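You operate a simulated robot arm through the tools that you are given. There is no shell and no other tool. Be economical: measure what you need, move in short steps, check, and stop when the job is done.

Carry out the task below with a simulated robot arm. There is one attempt and no reset: what you move stays moved.

TASK
Slide the bore cap along the top of the white table until it stands next to the line oil bottle.

It is judged by the outcome, as a careful person would: the job done as asked, and still so three seconds after it is handed in. It fails if anything else is knocked over, pushed out of place, dropped, spilled or broken.

THE ROBOT
A 7-joint arm with a two-finger parallel gripper, fixed in place. Base frame: the origin is at the foot of the arm, x ahead of it, y to its left, z up; the work surface is at about z = 860. Lengths are in mm, angles in degrees, forces in N, time in s.
With the tool pointing down near the work surface it reaches from about 240 to 680 mm from the base axis. Its first joint turns from -66.0 to 66.0 degrees. Payload 2.4 kg.
Tool frame: the origin (TCP) lies between the finger pads and is the grasp point; the fingertips stand 30 mm ahead of it; z points along the fingers, y is the line along which they close. The gripper opens to 94 mm. The fingers are 28 mm wide and 10 mm thick; the gripper's body (50 by 96 mm) begins 55 mm behind the TCP.
Orientation is that of the tool frame in the base frame, as a unit quaternion [x, y, z, w]. With the fingers straight down and closing along the base's y, the tool's x points along the base's -x, its y along +y and its z along -z.

THE INTERFACE
- The arm moves only by the tool drive_tool. Its argument "increments" is a list of rows, each an object of numbers (a shift or turn left out is 0, a gripper value left out holds the last): "claw": the gripper command, from -1 (fully open) to 1 (shut), values between in proportion; "tx", "ty", "tz": the shift along the base's x, y, z in mm; "wx", "wy", "wz": the turn, a rotation vector about the base's x, y, z in degrees. In form: [{"claw": .., "tx": .., "ty": .., "tz": .., "wx": .., "wy": .., "wz": ..}, ...]. A call has 1 to 10 rows; each row shifts and turns the commanded pose from where the row before left it. A row lasts 0.2 s, in which the tool goes at most 50 mm and 8.6 degrees; a call with a longer step from one row to the next is refused whole, and so is a gripper value outside its range. A pose out of reach is approached as far as the arm can. The call stops where the force on the tool passes 40 N (or 10 N more than at its start, if that is more) or the arm is blocked; 0.2 s more then pass. The fingers move at their own pace (about 153 mm/s each) and stop on an object; they squeeze with about 36 N. The grip force told is the motor's: it shows also when the fingers shut on nothing. Time passes only in rows, and 0.2 s behind the last, so rows that do not move let the fingers close. It gives the time, the measured TCP pose, the force on the tool (base axes), the opening and the grip force at its end, in the units of the frame above (readings bear some noise), and new pictures: "pictures" is both (left out), scene, wrist or none.
- Cameras (640 x 400 px; columns grow to the right, rows downward): "scene" is fixed at [26.5, 479.6, 1434.3]; the picture's right is [-0.73, -0.68, 0.00], its down [-0.49, 0.52, -0.70] and it looks along [0.48, -0.51, -0.72] (base axes); focal length 361 px, centre (320, 200). "wrist" rides on the gripper at [-37, 0, -58] in the tool frame; the picture's right is [0.00, -1.00, 0.00], its down [0.97, 0.00, -0.24] and it looks along [0.24, 0.00, 0.97] (tool axes); focal length 218 px, centre (320, 200).
- locate(camera, pixels): for up to 12 pixels [column, row] of the newest picture of that camera ("zoom" is the newest enlarged one), the place [x, y, z] in the base frame of the surface seen there, good to about 3 mm, but the place of the scene camera against the robot may be out by one fixed shift of up to 12 mm in any direction. No time passes.
- zoom(camera, box): a new picture of the part [left, top, right, bottom] of that camera's present view, enlarged. No time passes.
- close_job(): hands the job in; it is judged then, once.

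Work in short steps. Measure before you move; look again where a grasp or a placing could have gone wrong, and mend it. You have 60 turns and 120 pictures in all, the two below and enlarged ones among them. Open the gripper and draw the arm clear of the work before you hand the job in, unless the task says otherwise; then end with one line.

The tools are called after ">>>" as name(argument=value, ...) on one line, values as JSON. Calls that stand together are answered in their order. drive_tool: Moves the arm, as the interface text tells. Its arguments: {"type":"object","properties":{"increments":{"type":"array"},"pictures":{"type":"string","enum":["both","scene","wrist","none"]}},"required":["increments"]} The other tools are called the same way: locate (camera, pixels) gives the place of the surface under pixels of a picture; zoom (camera, box) takes an enlarged picture of a part of a camera's view; close_job () hands the job in.

At the start:

```text
t: 0.0
ee_pos: [236.3, 239.3, 1144.6]
orientation: [0.001, 1.0, 0.0, 0.0]
wrist_force: [0.2, -0.4, -0.9]
finger_gap: 94.1
grip_force: 0.0
```

scene: 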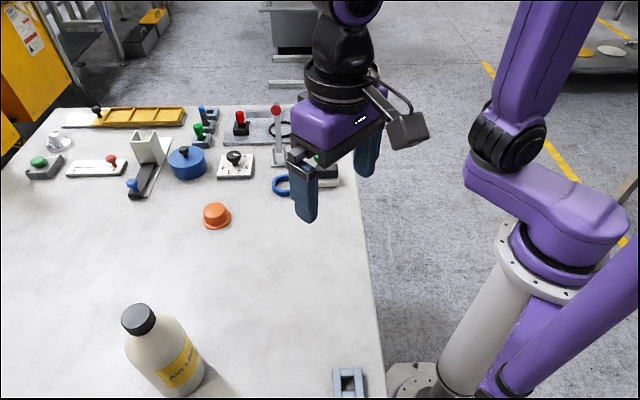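
wrist: 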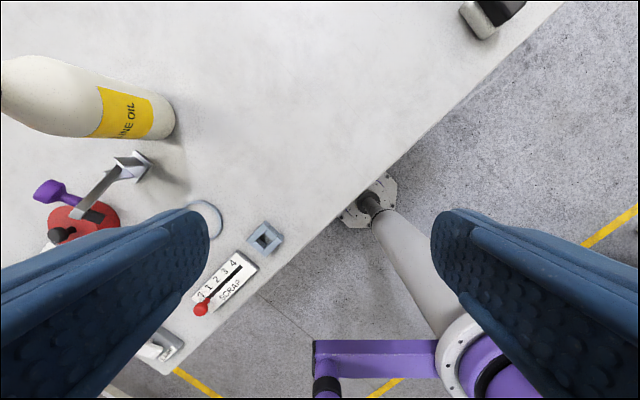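

The orange cap at scene (216,215) looks like the bore cap, and the bottle is at (165,350). I'll measure both first.

>>> locate(camera="scene", pixels=[[216, 208], [216, 228], [203, 222], [231, 220], [218, 218], [138, 318], [180, 394], [150, 375], [203, 375], [200, 260], [180, 300], [230, 300]])

>>> zoom(camera="scene", box=[100, 180, 300, 400])

>>> zoom(camera="scene", box=[0, 80, 360, 240])

```text
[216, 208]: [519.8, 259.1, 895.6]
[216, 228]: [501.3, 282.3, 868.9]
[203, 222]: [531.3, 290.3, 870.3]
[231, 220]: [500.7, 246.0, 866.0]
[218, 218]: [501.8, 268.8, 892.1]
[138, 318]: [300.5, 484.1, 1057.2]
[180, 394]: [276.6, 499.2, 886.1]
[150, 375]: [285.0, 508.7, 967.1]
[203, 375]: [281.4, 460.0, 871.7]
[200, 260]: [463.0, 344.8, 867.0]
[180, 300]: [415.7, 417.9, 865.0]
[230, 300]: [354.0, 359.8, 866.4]
```

```text
1.82 times, centred on (200, 290) of scene
```

zoom: 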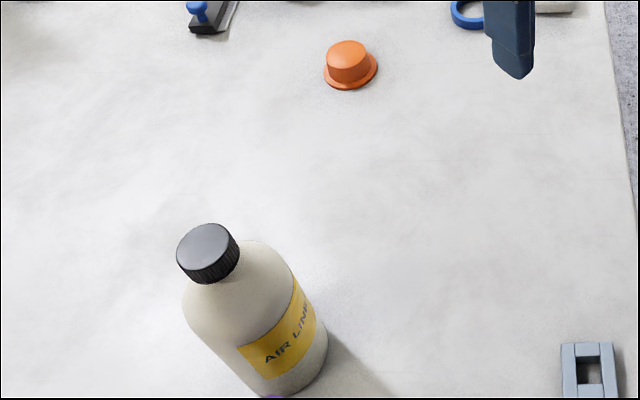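

```text
1.78 times, centred on (180, 160) of scene
```

zoom: 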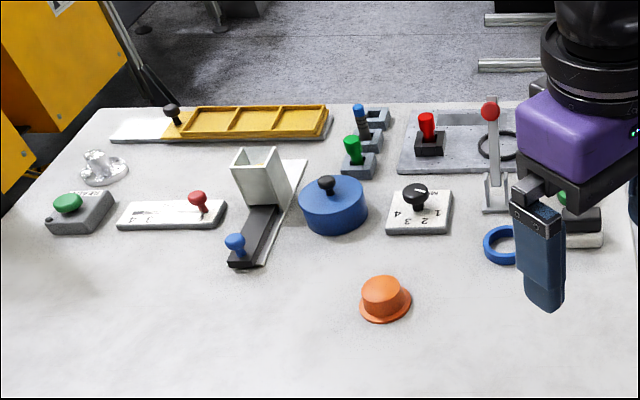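

Checking the other candidate, the pale flanged item at (60,142).

>>> zoom(camera="scene", box=[20, 110, 120, 190])

>>> zoom(camera="scene", box=[170, 180, 260, 240])

>>> locate(camera="scene", pixels=[[60, 140], [60, 150], [95, 130]])

```text
5.00 times, centred on (70, 150) of scene
```

zoom: 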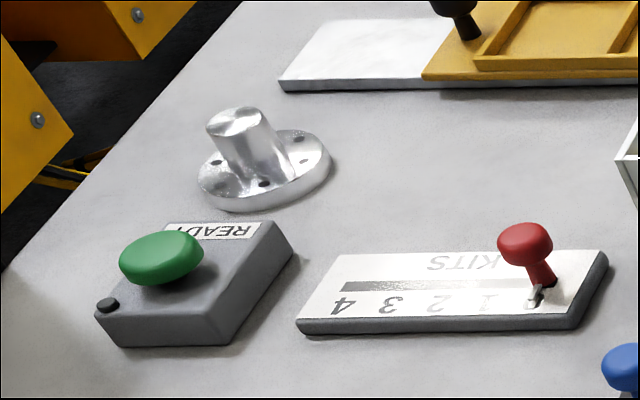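

```text
6.67 times, centred on (215, 210) of scene
```

zoom: 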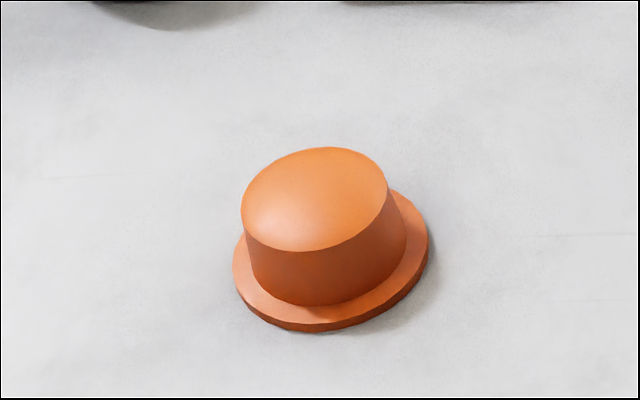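

```text
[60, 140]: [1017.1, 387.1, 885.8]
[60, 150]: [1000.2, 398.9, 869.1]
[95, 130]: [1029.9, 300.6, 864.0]
```

The orange cap is at about (511,267), 50 mm across the flange and 35 mm tall. The pale metal item is a bolted boss out of reach, so the orange one is the bore cap. I'll move above it, yawing -44° so that the fingers later close across the line to the bottle.

>>> drive_tool(increments=[{"claw": -0.6, "tx": 45, "ty": 4, "tz": -15, "wz": -7.4}, {"tx": 45, "ty": 4, "tz": -15, "wz": -7.4}, {"tx": 45, "ty": 4, "tz": -15, "wz": -7.4}, {"tx": 45, "ty": 4, "tz": -15, "wz": -7.4}, {"tx": 45, "ty": 4, "tz": -15, "wz": -7.4}, {"tx": 45, "ty": 5, "tz": -15, "wz": -7}, {}, {}])

```text
t: 1.8
ee_pos: [504.0, 262.9, 1054.8]
orientation: [0.375, 0.927, 0.0, 0.001]
wrist_force: [0.0, 0.6, -0.7]
finger_gap: 75.2
grip_force: 0.0
```

scene: 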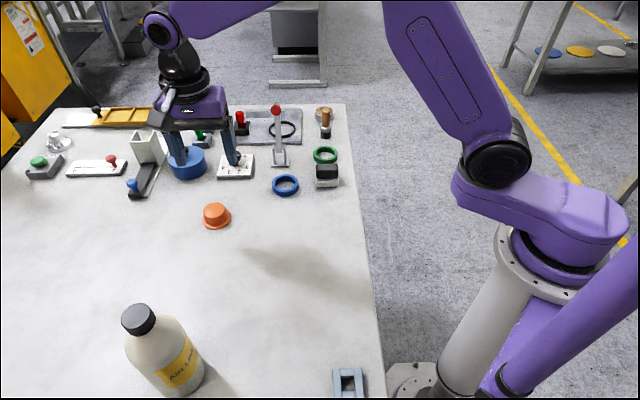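
wrist: 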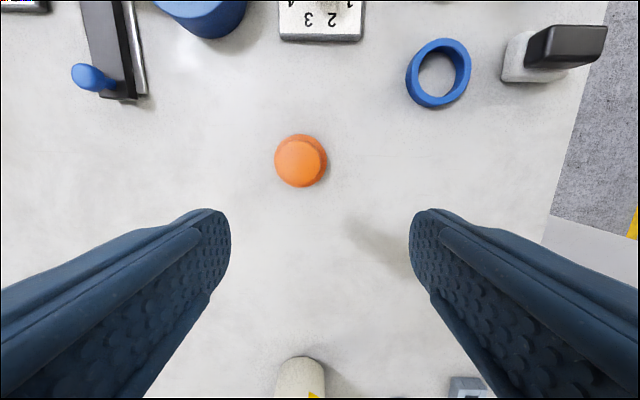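

Locating the cap and the bottle with the wrist camera.

>>> locate(camera="wrist", pixels=[[300, 160], [275, 160], [327, 160], [300, 134], [300, 187], [300, 358], [277, 385], [324, 385], [300, 390], [285, 170], [380, 300], [300, 150]])

>>> zoom(camera="wrist", box=[250, 110, 350, 210])

```text
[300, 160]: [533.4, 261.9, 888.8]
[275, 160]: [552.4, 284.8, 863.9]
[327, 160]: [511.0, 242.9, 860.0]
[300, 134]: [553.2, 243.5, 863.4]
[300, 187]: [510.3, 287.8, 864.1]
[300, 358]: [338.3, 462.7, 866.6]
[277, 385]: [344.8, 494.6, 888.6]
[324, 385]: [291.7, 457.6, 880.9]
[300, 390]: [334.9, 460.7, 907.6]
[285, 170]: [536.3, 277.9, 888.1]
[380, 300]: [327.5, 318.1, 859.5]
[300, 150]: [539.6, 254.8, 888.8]
```

```text
4.00 times, centred on (300, 160) of wrist
```

zoom: 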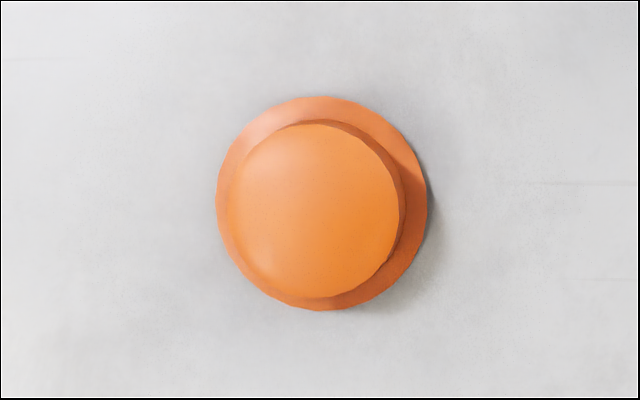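

The wrist view puts the cap centre at about (532,264), with the top at z 889 and a boss of about 45 mm. The bottle's nearest base point is (338,463). I'll centre over the cap and descend, stopping first at TCP z≈915.

>>> drive_tool(increments=[{"tx": 14, "ty": 0.5}, {"tx": 14, "ty": 0.5}, {"tz": -40}, {"tz": -40}, {"tz": -40}, {"tz": -20}, {}])

```text
t: 3.4
ee_pos: [533.0, 265.9, 916.9]
orientation: [0.375, 0.927, 0.0, 0.0]
wrist_force: [0.3, 0.1, -0.8]
finger_gap: 75.1
grip_force: 0.1
```

scene: 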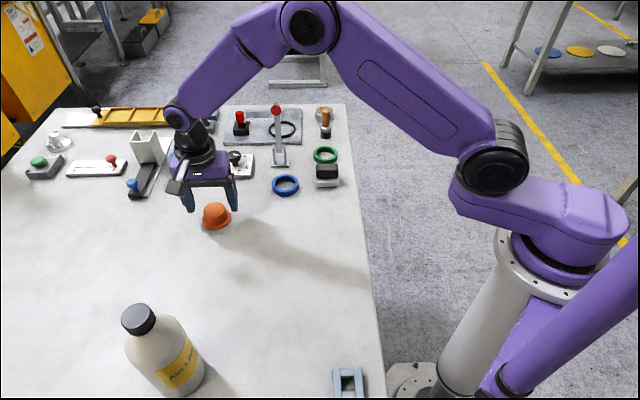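
wrist: 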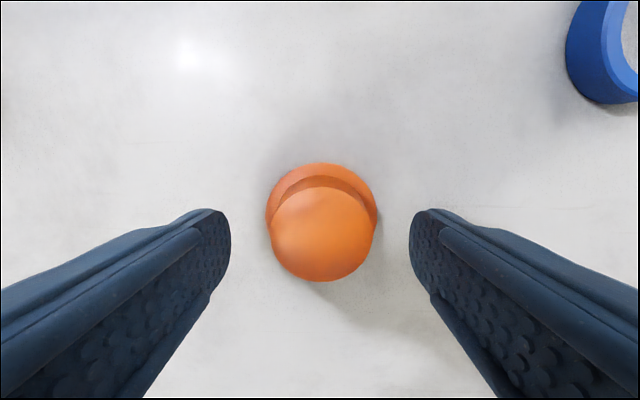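

The cap is centred laterally at column 321. I'll check its position along tool x.

>>> locate(camera="wrist", pixels=[[321, 235], [272, 235], [371, 235], [321, 190], [321, 280], [321, 166], [321, 176]])

```text
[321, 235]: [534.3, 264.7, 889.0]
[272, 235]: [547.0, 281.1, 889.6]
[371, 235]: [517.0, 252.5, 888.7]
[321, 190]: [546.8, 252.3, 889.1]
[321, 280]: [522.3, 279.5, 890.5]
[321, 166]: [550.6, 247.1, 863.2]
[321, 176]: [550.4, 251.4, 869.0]
```

It's well centred: top centre (534,265), boss about 41 mm, flange top about z 868. I'll lower the fingertips to z≈873 and close.

>>> drive_tool(increments=[{"tz": -8}, {"tz": -6}, {"claw": 0.3}, {"claw": 1}, {}, {}])

```text
t: 4.8
ee_pos: [534.7, 264.1, 902.8]
orientation: [0.375, 0.927, 0.0, 0.0]
wrist_force: [-0.2, -0.2, -0.6]
finger_gap: 42.3
grip_force: 35.8
```

scene: 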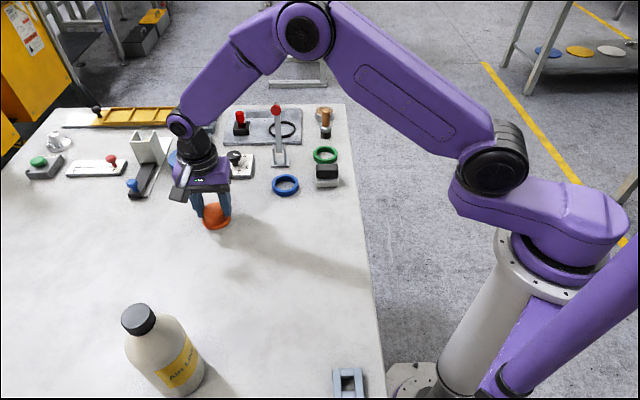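
wrist: 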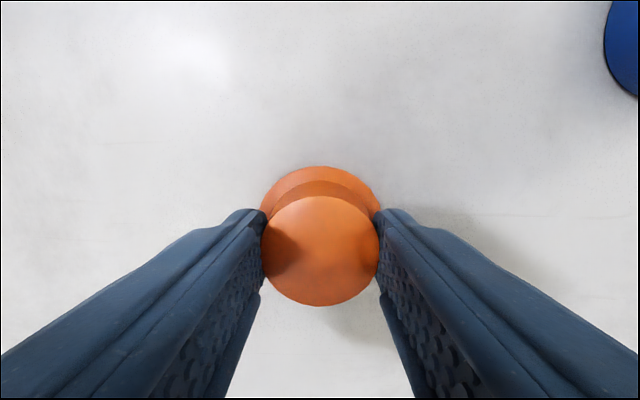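

It's gripped at 42 mm. I'll slide toward the bottle at constant height.

>>> drive_tool(increments=[{"tx": -10, "ty": 10, "tz": -0.5}, {"tx": -15, "ty": 15}, {"tx": -15, "ty": 15}, {"tx": -15, "ty": 15}, {"tx": -15, "ty": 15}, {"tx": -15, "ty": 15}, {"tx": -15, "ty": 15}, {"tx": -15, "ty": 15}, {"tx": -10, "ty": 10}])

```text
t: 6.8
ee_pos: [407.7, 391.4, 901.0]
orientation: [0.374, 0.927, 0.001, 0.0]
wrist_force: [5.9, -4.8, 17.8]
finger_gap: 44.1
grip_force: 35.5
```

scene: 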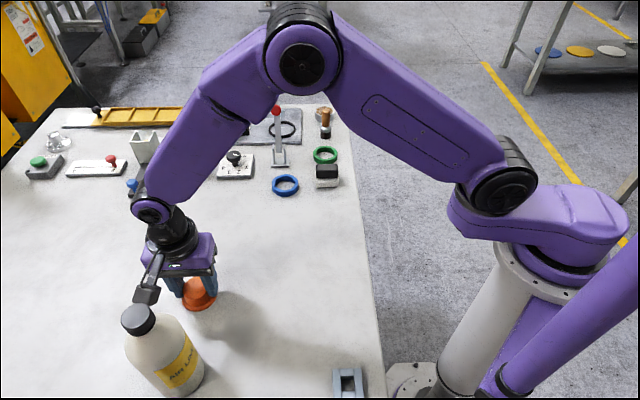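
wrist: 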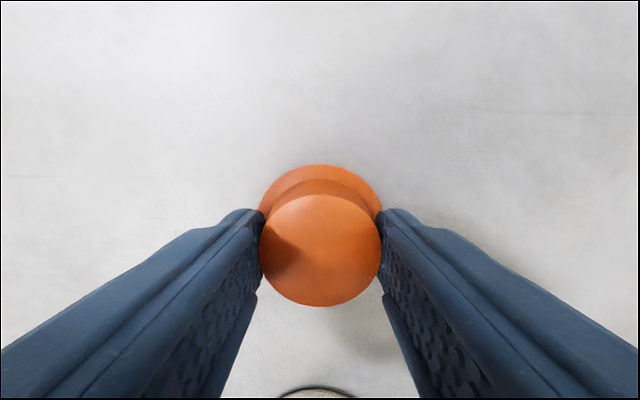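

The tool is pressing on the table with about 18 N, so I'll lift it slightly. A bracket on the hand at scene (147,290) juts toward the bottle, so I'll measure its clearance.

>>> locate(camera="scene", pixels=[[147, 295], [152, 286], [136, 298], [156, 265], [138, 318], [138, 306], [153, 322], [123, 325], [190, 350], [200, 308], [198, 286], [186, 330]])

>>> zoom(camera="scene", box=[80, 200, 260, 400])

>>> locate(camera="wrist", pixels=[[318, 389], [318, 393], [285, 397], [350, 396], [320, 306], [320, 250]])

```text
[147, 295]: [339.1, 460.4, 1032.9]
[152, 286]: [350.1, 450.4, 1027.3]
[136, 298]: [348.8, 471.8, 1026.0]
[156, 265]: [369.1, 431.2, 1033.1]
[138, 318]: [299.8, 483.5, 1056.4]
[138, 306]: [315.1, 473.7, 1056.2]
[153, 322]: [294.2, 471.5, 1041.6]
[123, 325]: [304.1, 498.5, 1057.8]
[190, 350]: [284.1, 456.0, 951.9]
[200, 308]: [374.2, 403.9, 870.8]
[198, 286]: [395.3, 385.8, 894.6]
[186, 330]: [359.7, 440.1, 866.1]
```

```text
2.00 times, centred on (170, 300) of scene
```

zoom: 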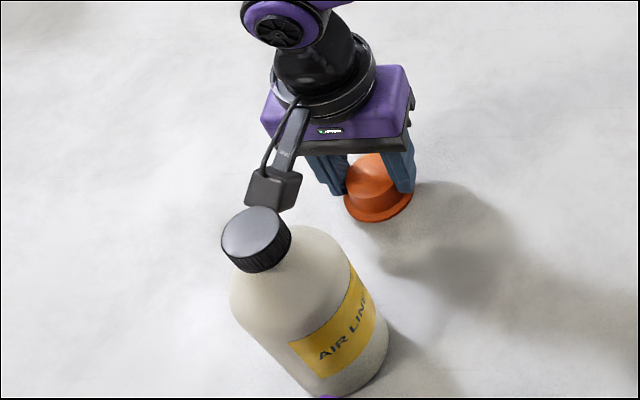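

```text
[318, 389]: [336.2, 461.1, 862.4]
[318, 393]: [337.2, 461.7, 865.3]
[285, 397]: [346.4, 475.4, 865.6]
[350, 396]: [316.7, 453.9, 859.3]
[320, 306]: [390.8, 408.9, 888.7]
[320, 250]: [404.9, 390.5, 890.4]
```

The bracket reaches about 90 mm ahead of the TCP and would hit the bottle's cap before the bore cap gets close. I'll yaw a further -30° about the cap so the bracket passes beside the bottle, and ease the downward press by 0.8 mm.

>>> drive_tool(increments=[{"tz": 0.8}, {"wz": -6}, {"wz": -6}, {"wz": -6}, {"wz": -6}, {"wz": -6}, {}])

```text
t: 8.4
ee_pos: [407.3, 390.6, 901.3]
orientation: [0.603, 0.798, 0.0, 0.0]
wrist_force: [0.4, -0.4, 0.1]
finger_gap: 44.0
grip_force: 36.3
```

scene: 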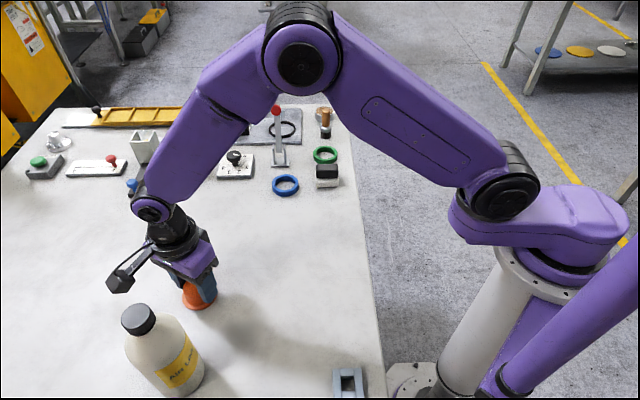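
wrist: 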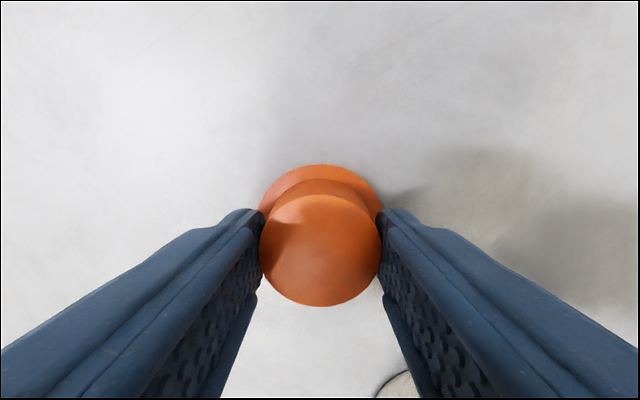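

The force is near zero now. I'll check the bracket again before the last part.

>>> locate(camera="scene", pixels=[[119, 288], [112, 290], [130, 284], [121, 276]])

>>> locate(camera="wrist", pixels=[[320, 250], [385, 385], [378, 396], [400, 372], [395, 385]])

```text
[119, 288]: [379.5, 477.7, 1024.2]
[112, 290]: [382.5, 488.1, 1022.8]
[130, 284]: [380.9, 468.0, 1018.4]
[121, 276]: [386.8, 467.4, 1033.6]
```

```text
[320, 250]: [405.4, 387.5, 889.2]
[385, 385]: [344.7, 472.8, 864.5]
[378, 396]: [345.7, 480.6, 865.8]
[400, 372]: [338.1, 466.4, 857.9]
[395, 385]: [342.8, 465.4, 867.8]
```

The bracket should clear the bottle by about 30 mm. I'll slide 28 mm now and then check.

>>> drive_tool(increments=[{"tz": -0.3, "tx": -4, "ty": 4}, {"tx": -8, "ty": 8}, {"tx": -8, "ty": 8}, {"tx": -6, "ty": 6}, {}])

>>> zoom(camera="scene", box=[60, 220, 240, 400])

```text
t: 9.6
ee_pos: [383.7, 416.0, 900.7]
orientation: [0.602, 0.799, 0.0, -0.001]
wrist_force: [0.4, 0.4, 0.0]
finger_gap: 44.3
grip_force: 35.9
```

scene: 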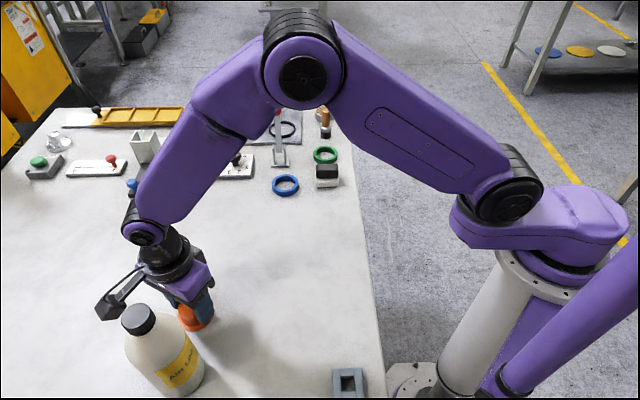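
wrist: 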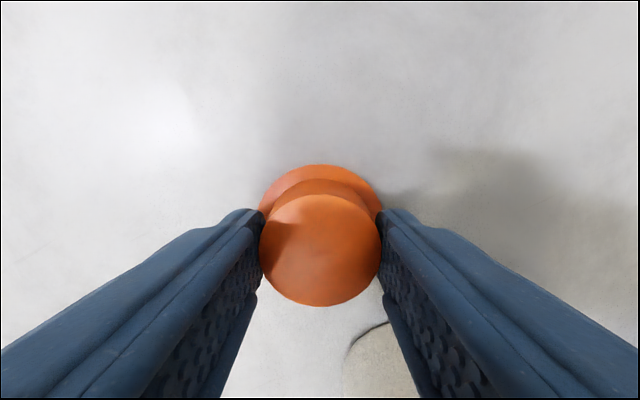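

```text
2.22 times, centred on (150, 310) of scene
```

zoom: 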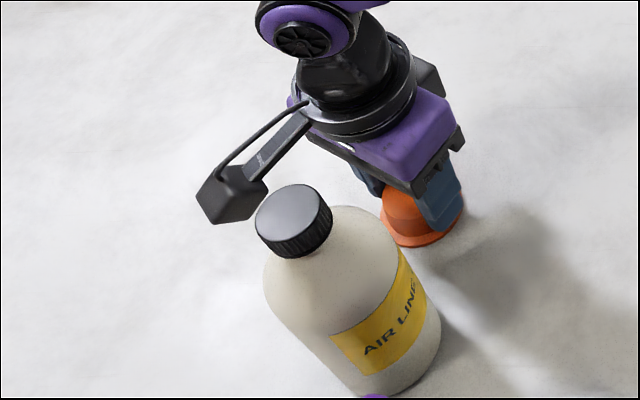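

The gap is about 35 mm. I'll slide another 20 mm.

>>> drive_tool(increments=[{"tx": -5, "ty": 5}, {"tx": -5, "ty": 5}, {"tx": -4, "ty": 4}, {}])

>>> zoom(camera="scene", box=[60, 220, 240, 400])

>>> locate(camera="wrist", pixels=[[320, 250], [330, 320], [340, 340], [360, 320], [320, 306], [340, 320], [345, 380], [375, 310]])

```text
t: 10.6
ee_pos: [367.6, 429.8, 899.7]
orientation: [0.602, 0.799, 0.0, 0.0]
wrist_force: [0.0, 0.5, -0.1]
finger_gap: 44.1
grip_force: 36.0
```

scene: 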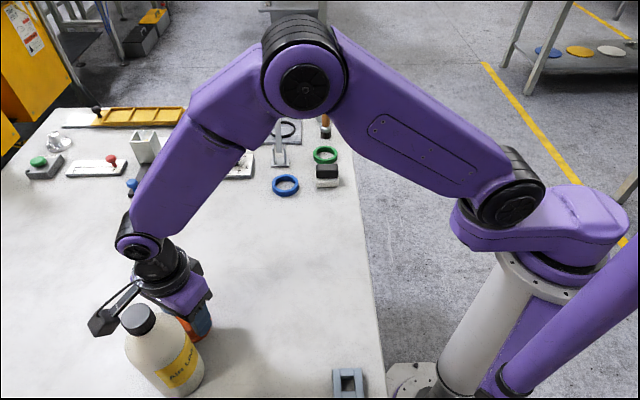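
wrist: 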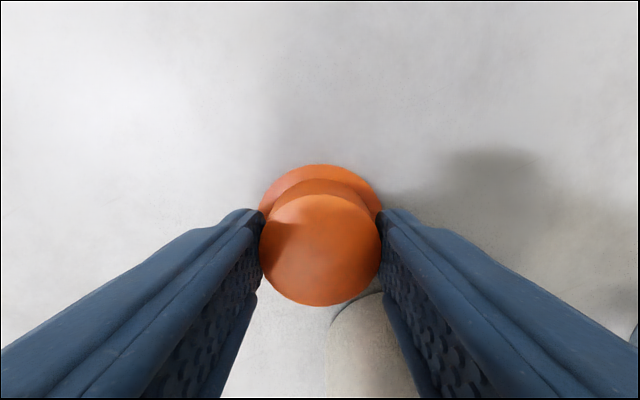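

```text
2.22 times, centred on (150, 310) of scene
```

zoom: 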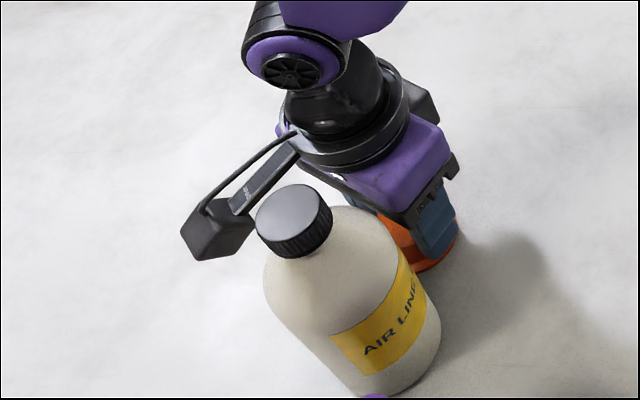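

```text
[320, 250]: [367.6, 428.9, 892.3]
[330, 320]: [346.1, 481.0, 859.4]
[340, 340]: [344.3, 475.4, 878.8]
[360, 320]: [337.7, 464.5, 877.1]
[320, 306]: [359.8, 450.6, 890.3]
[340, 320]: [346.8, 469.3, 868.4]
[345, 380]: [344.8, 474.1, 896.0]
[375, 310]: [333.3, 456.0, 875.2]
```

The cap is about 13 mm from the bottle, which hasn't moved. I'll release with a modest opening and lift straight up.

>>> drive_tool(increments=[{"claw": -0.35}, {}, {"tz": 15}, {"tz": 30}, {"tz": 40}, {"tz": 40}, {"tz": 40}, {"tx": 30, "ty": -30, "tz": 10}, {"tx": 33, "ty": -33}, {"tx": 33, "ty": -33}])

```text
t: 12.8
ee_pos: [464.3, 332.0, 1079.2]
orientation: [0.601, 0.799, 0.0, 0.0]
wrist_force: [-0.1, 0.3, 0.4]
finger_gap: 63.6
grip_force: 0.0
```

scene: 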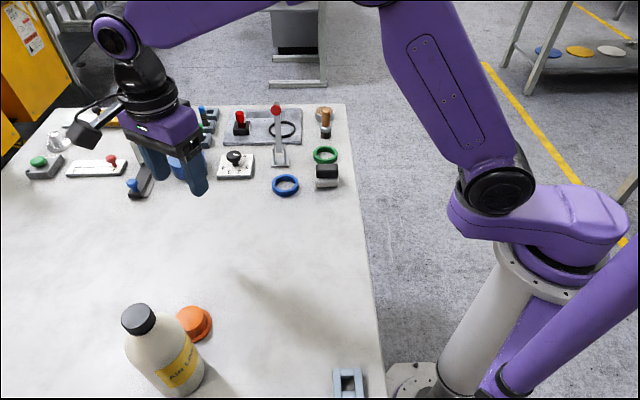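
wrist: 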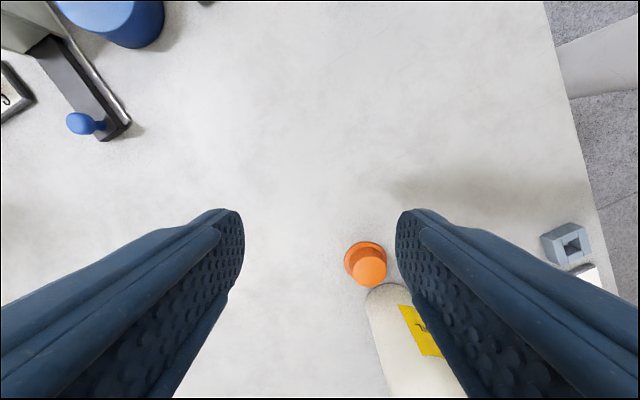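

The cap stands at scene (195,322), beside the bottle, which hasn't moved. One last look.

>>> zoom(camera="wrist", box=[310, 220, 460, 320])

>>> locate(camera="wrist", pixels=[[370, 268], [345, 258], [362, 243], [384, 255], [375, 290], [395, 286]])

```text
4.00 times, centred on (385, 270) of wrist
```

zoom: 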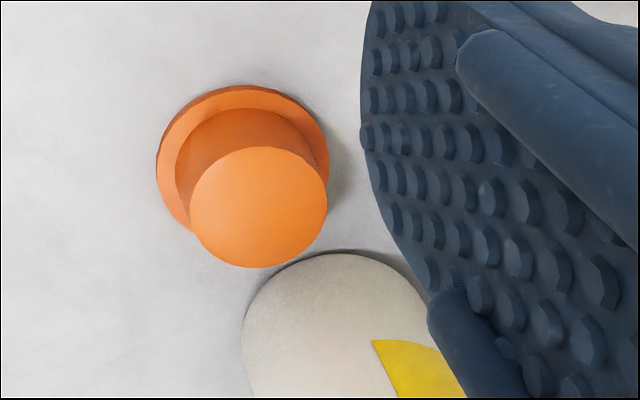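

```text
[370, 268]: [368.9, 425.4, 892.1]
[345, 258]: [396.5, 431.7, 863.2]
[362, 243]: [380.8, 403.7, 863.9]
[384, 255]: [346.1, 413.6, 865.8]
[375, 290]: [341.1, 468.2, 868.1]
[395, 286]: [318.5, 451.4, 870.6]
```

The cap stands flat at about (368,428), close beside the bottle, and the arm is clear with the gripper open.

>>> close_job()

```text
The job is handed in.
```

The bore cap now stands flat on the white table, about 13 mm from the line oil bottle. The bottle and everything else stayed in place, and the arm is clear with the gripper open.
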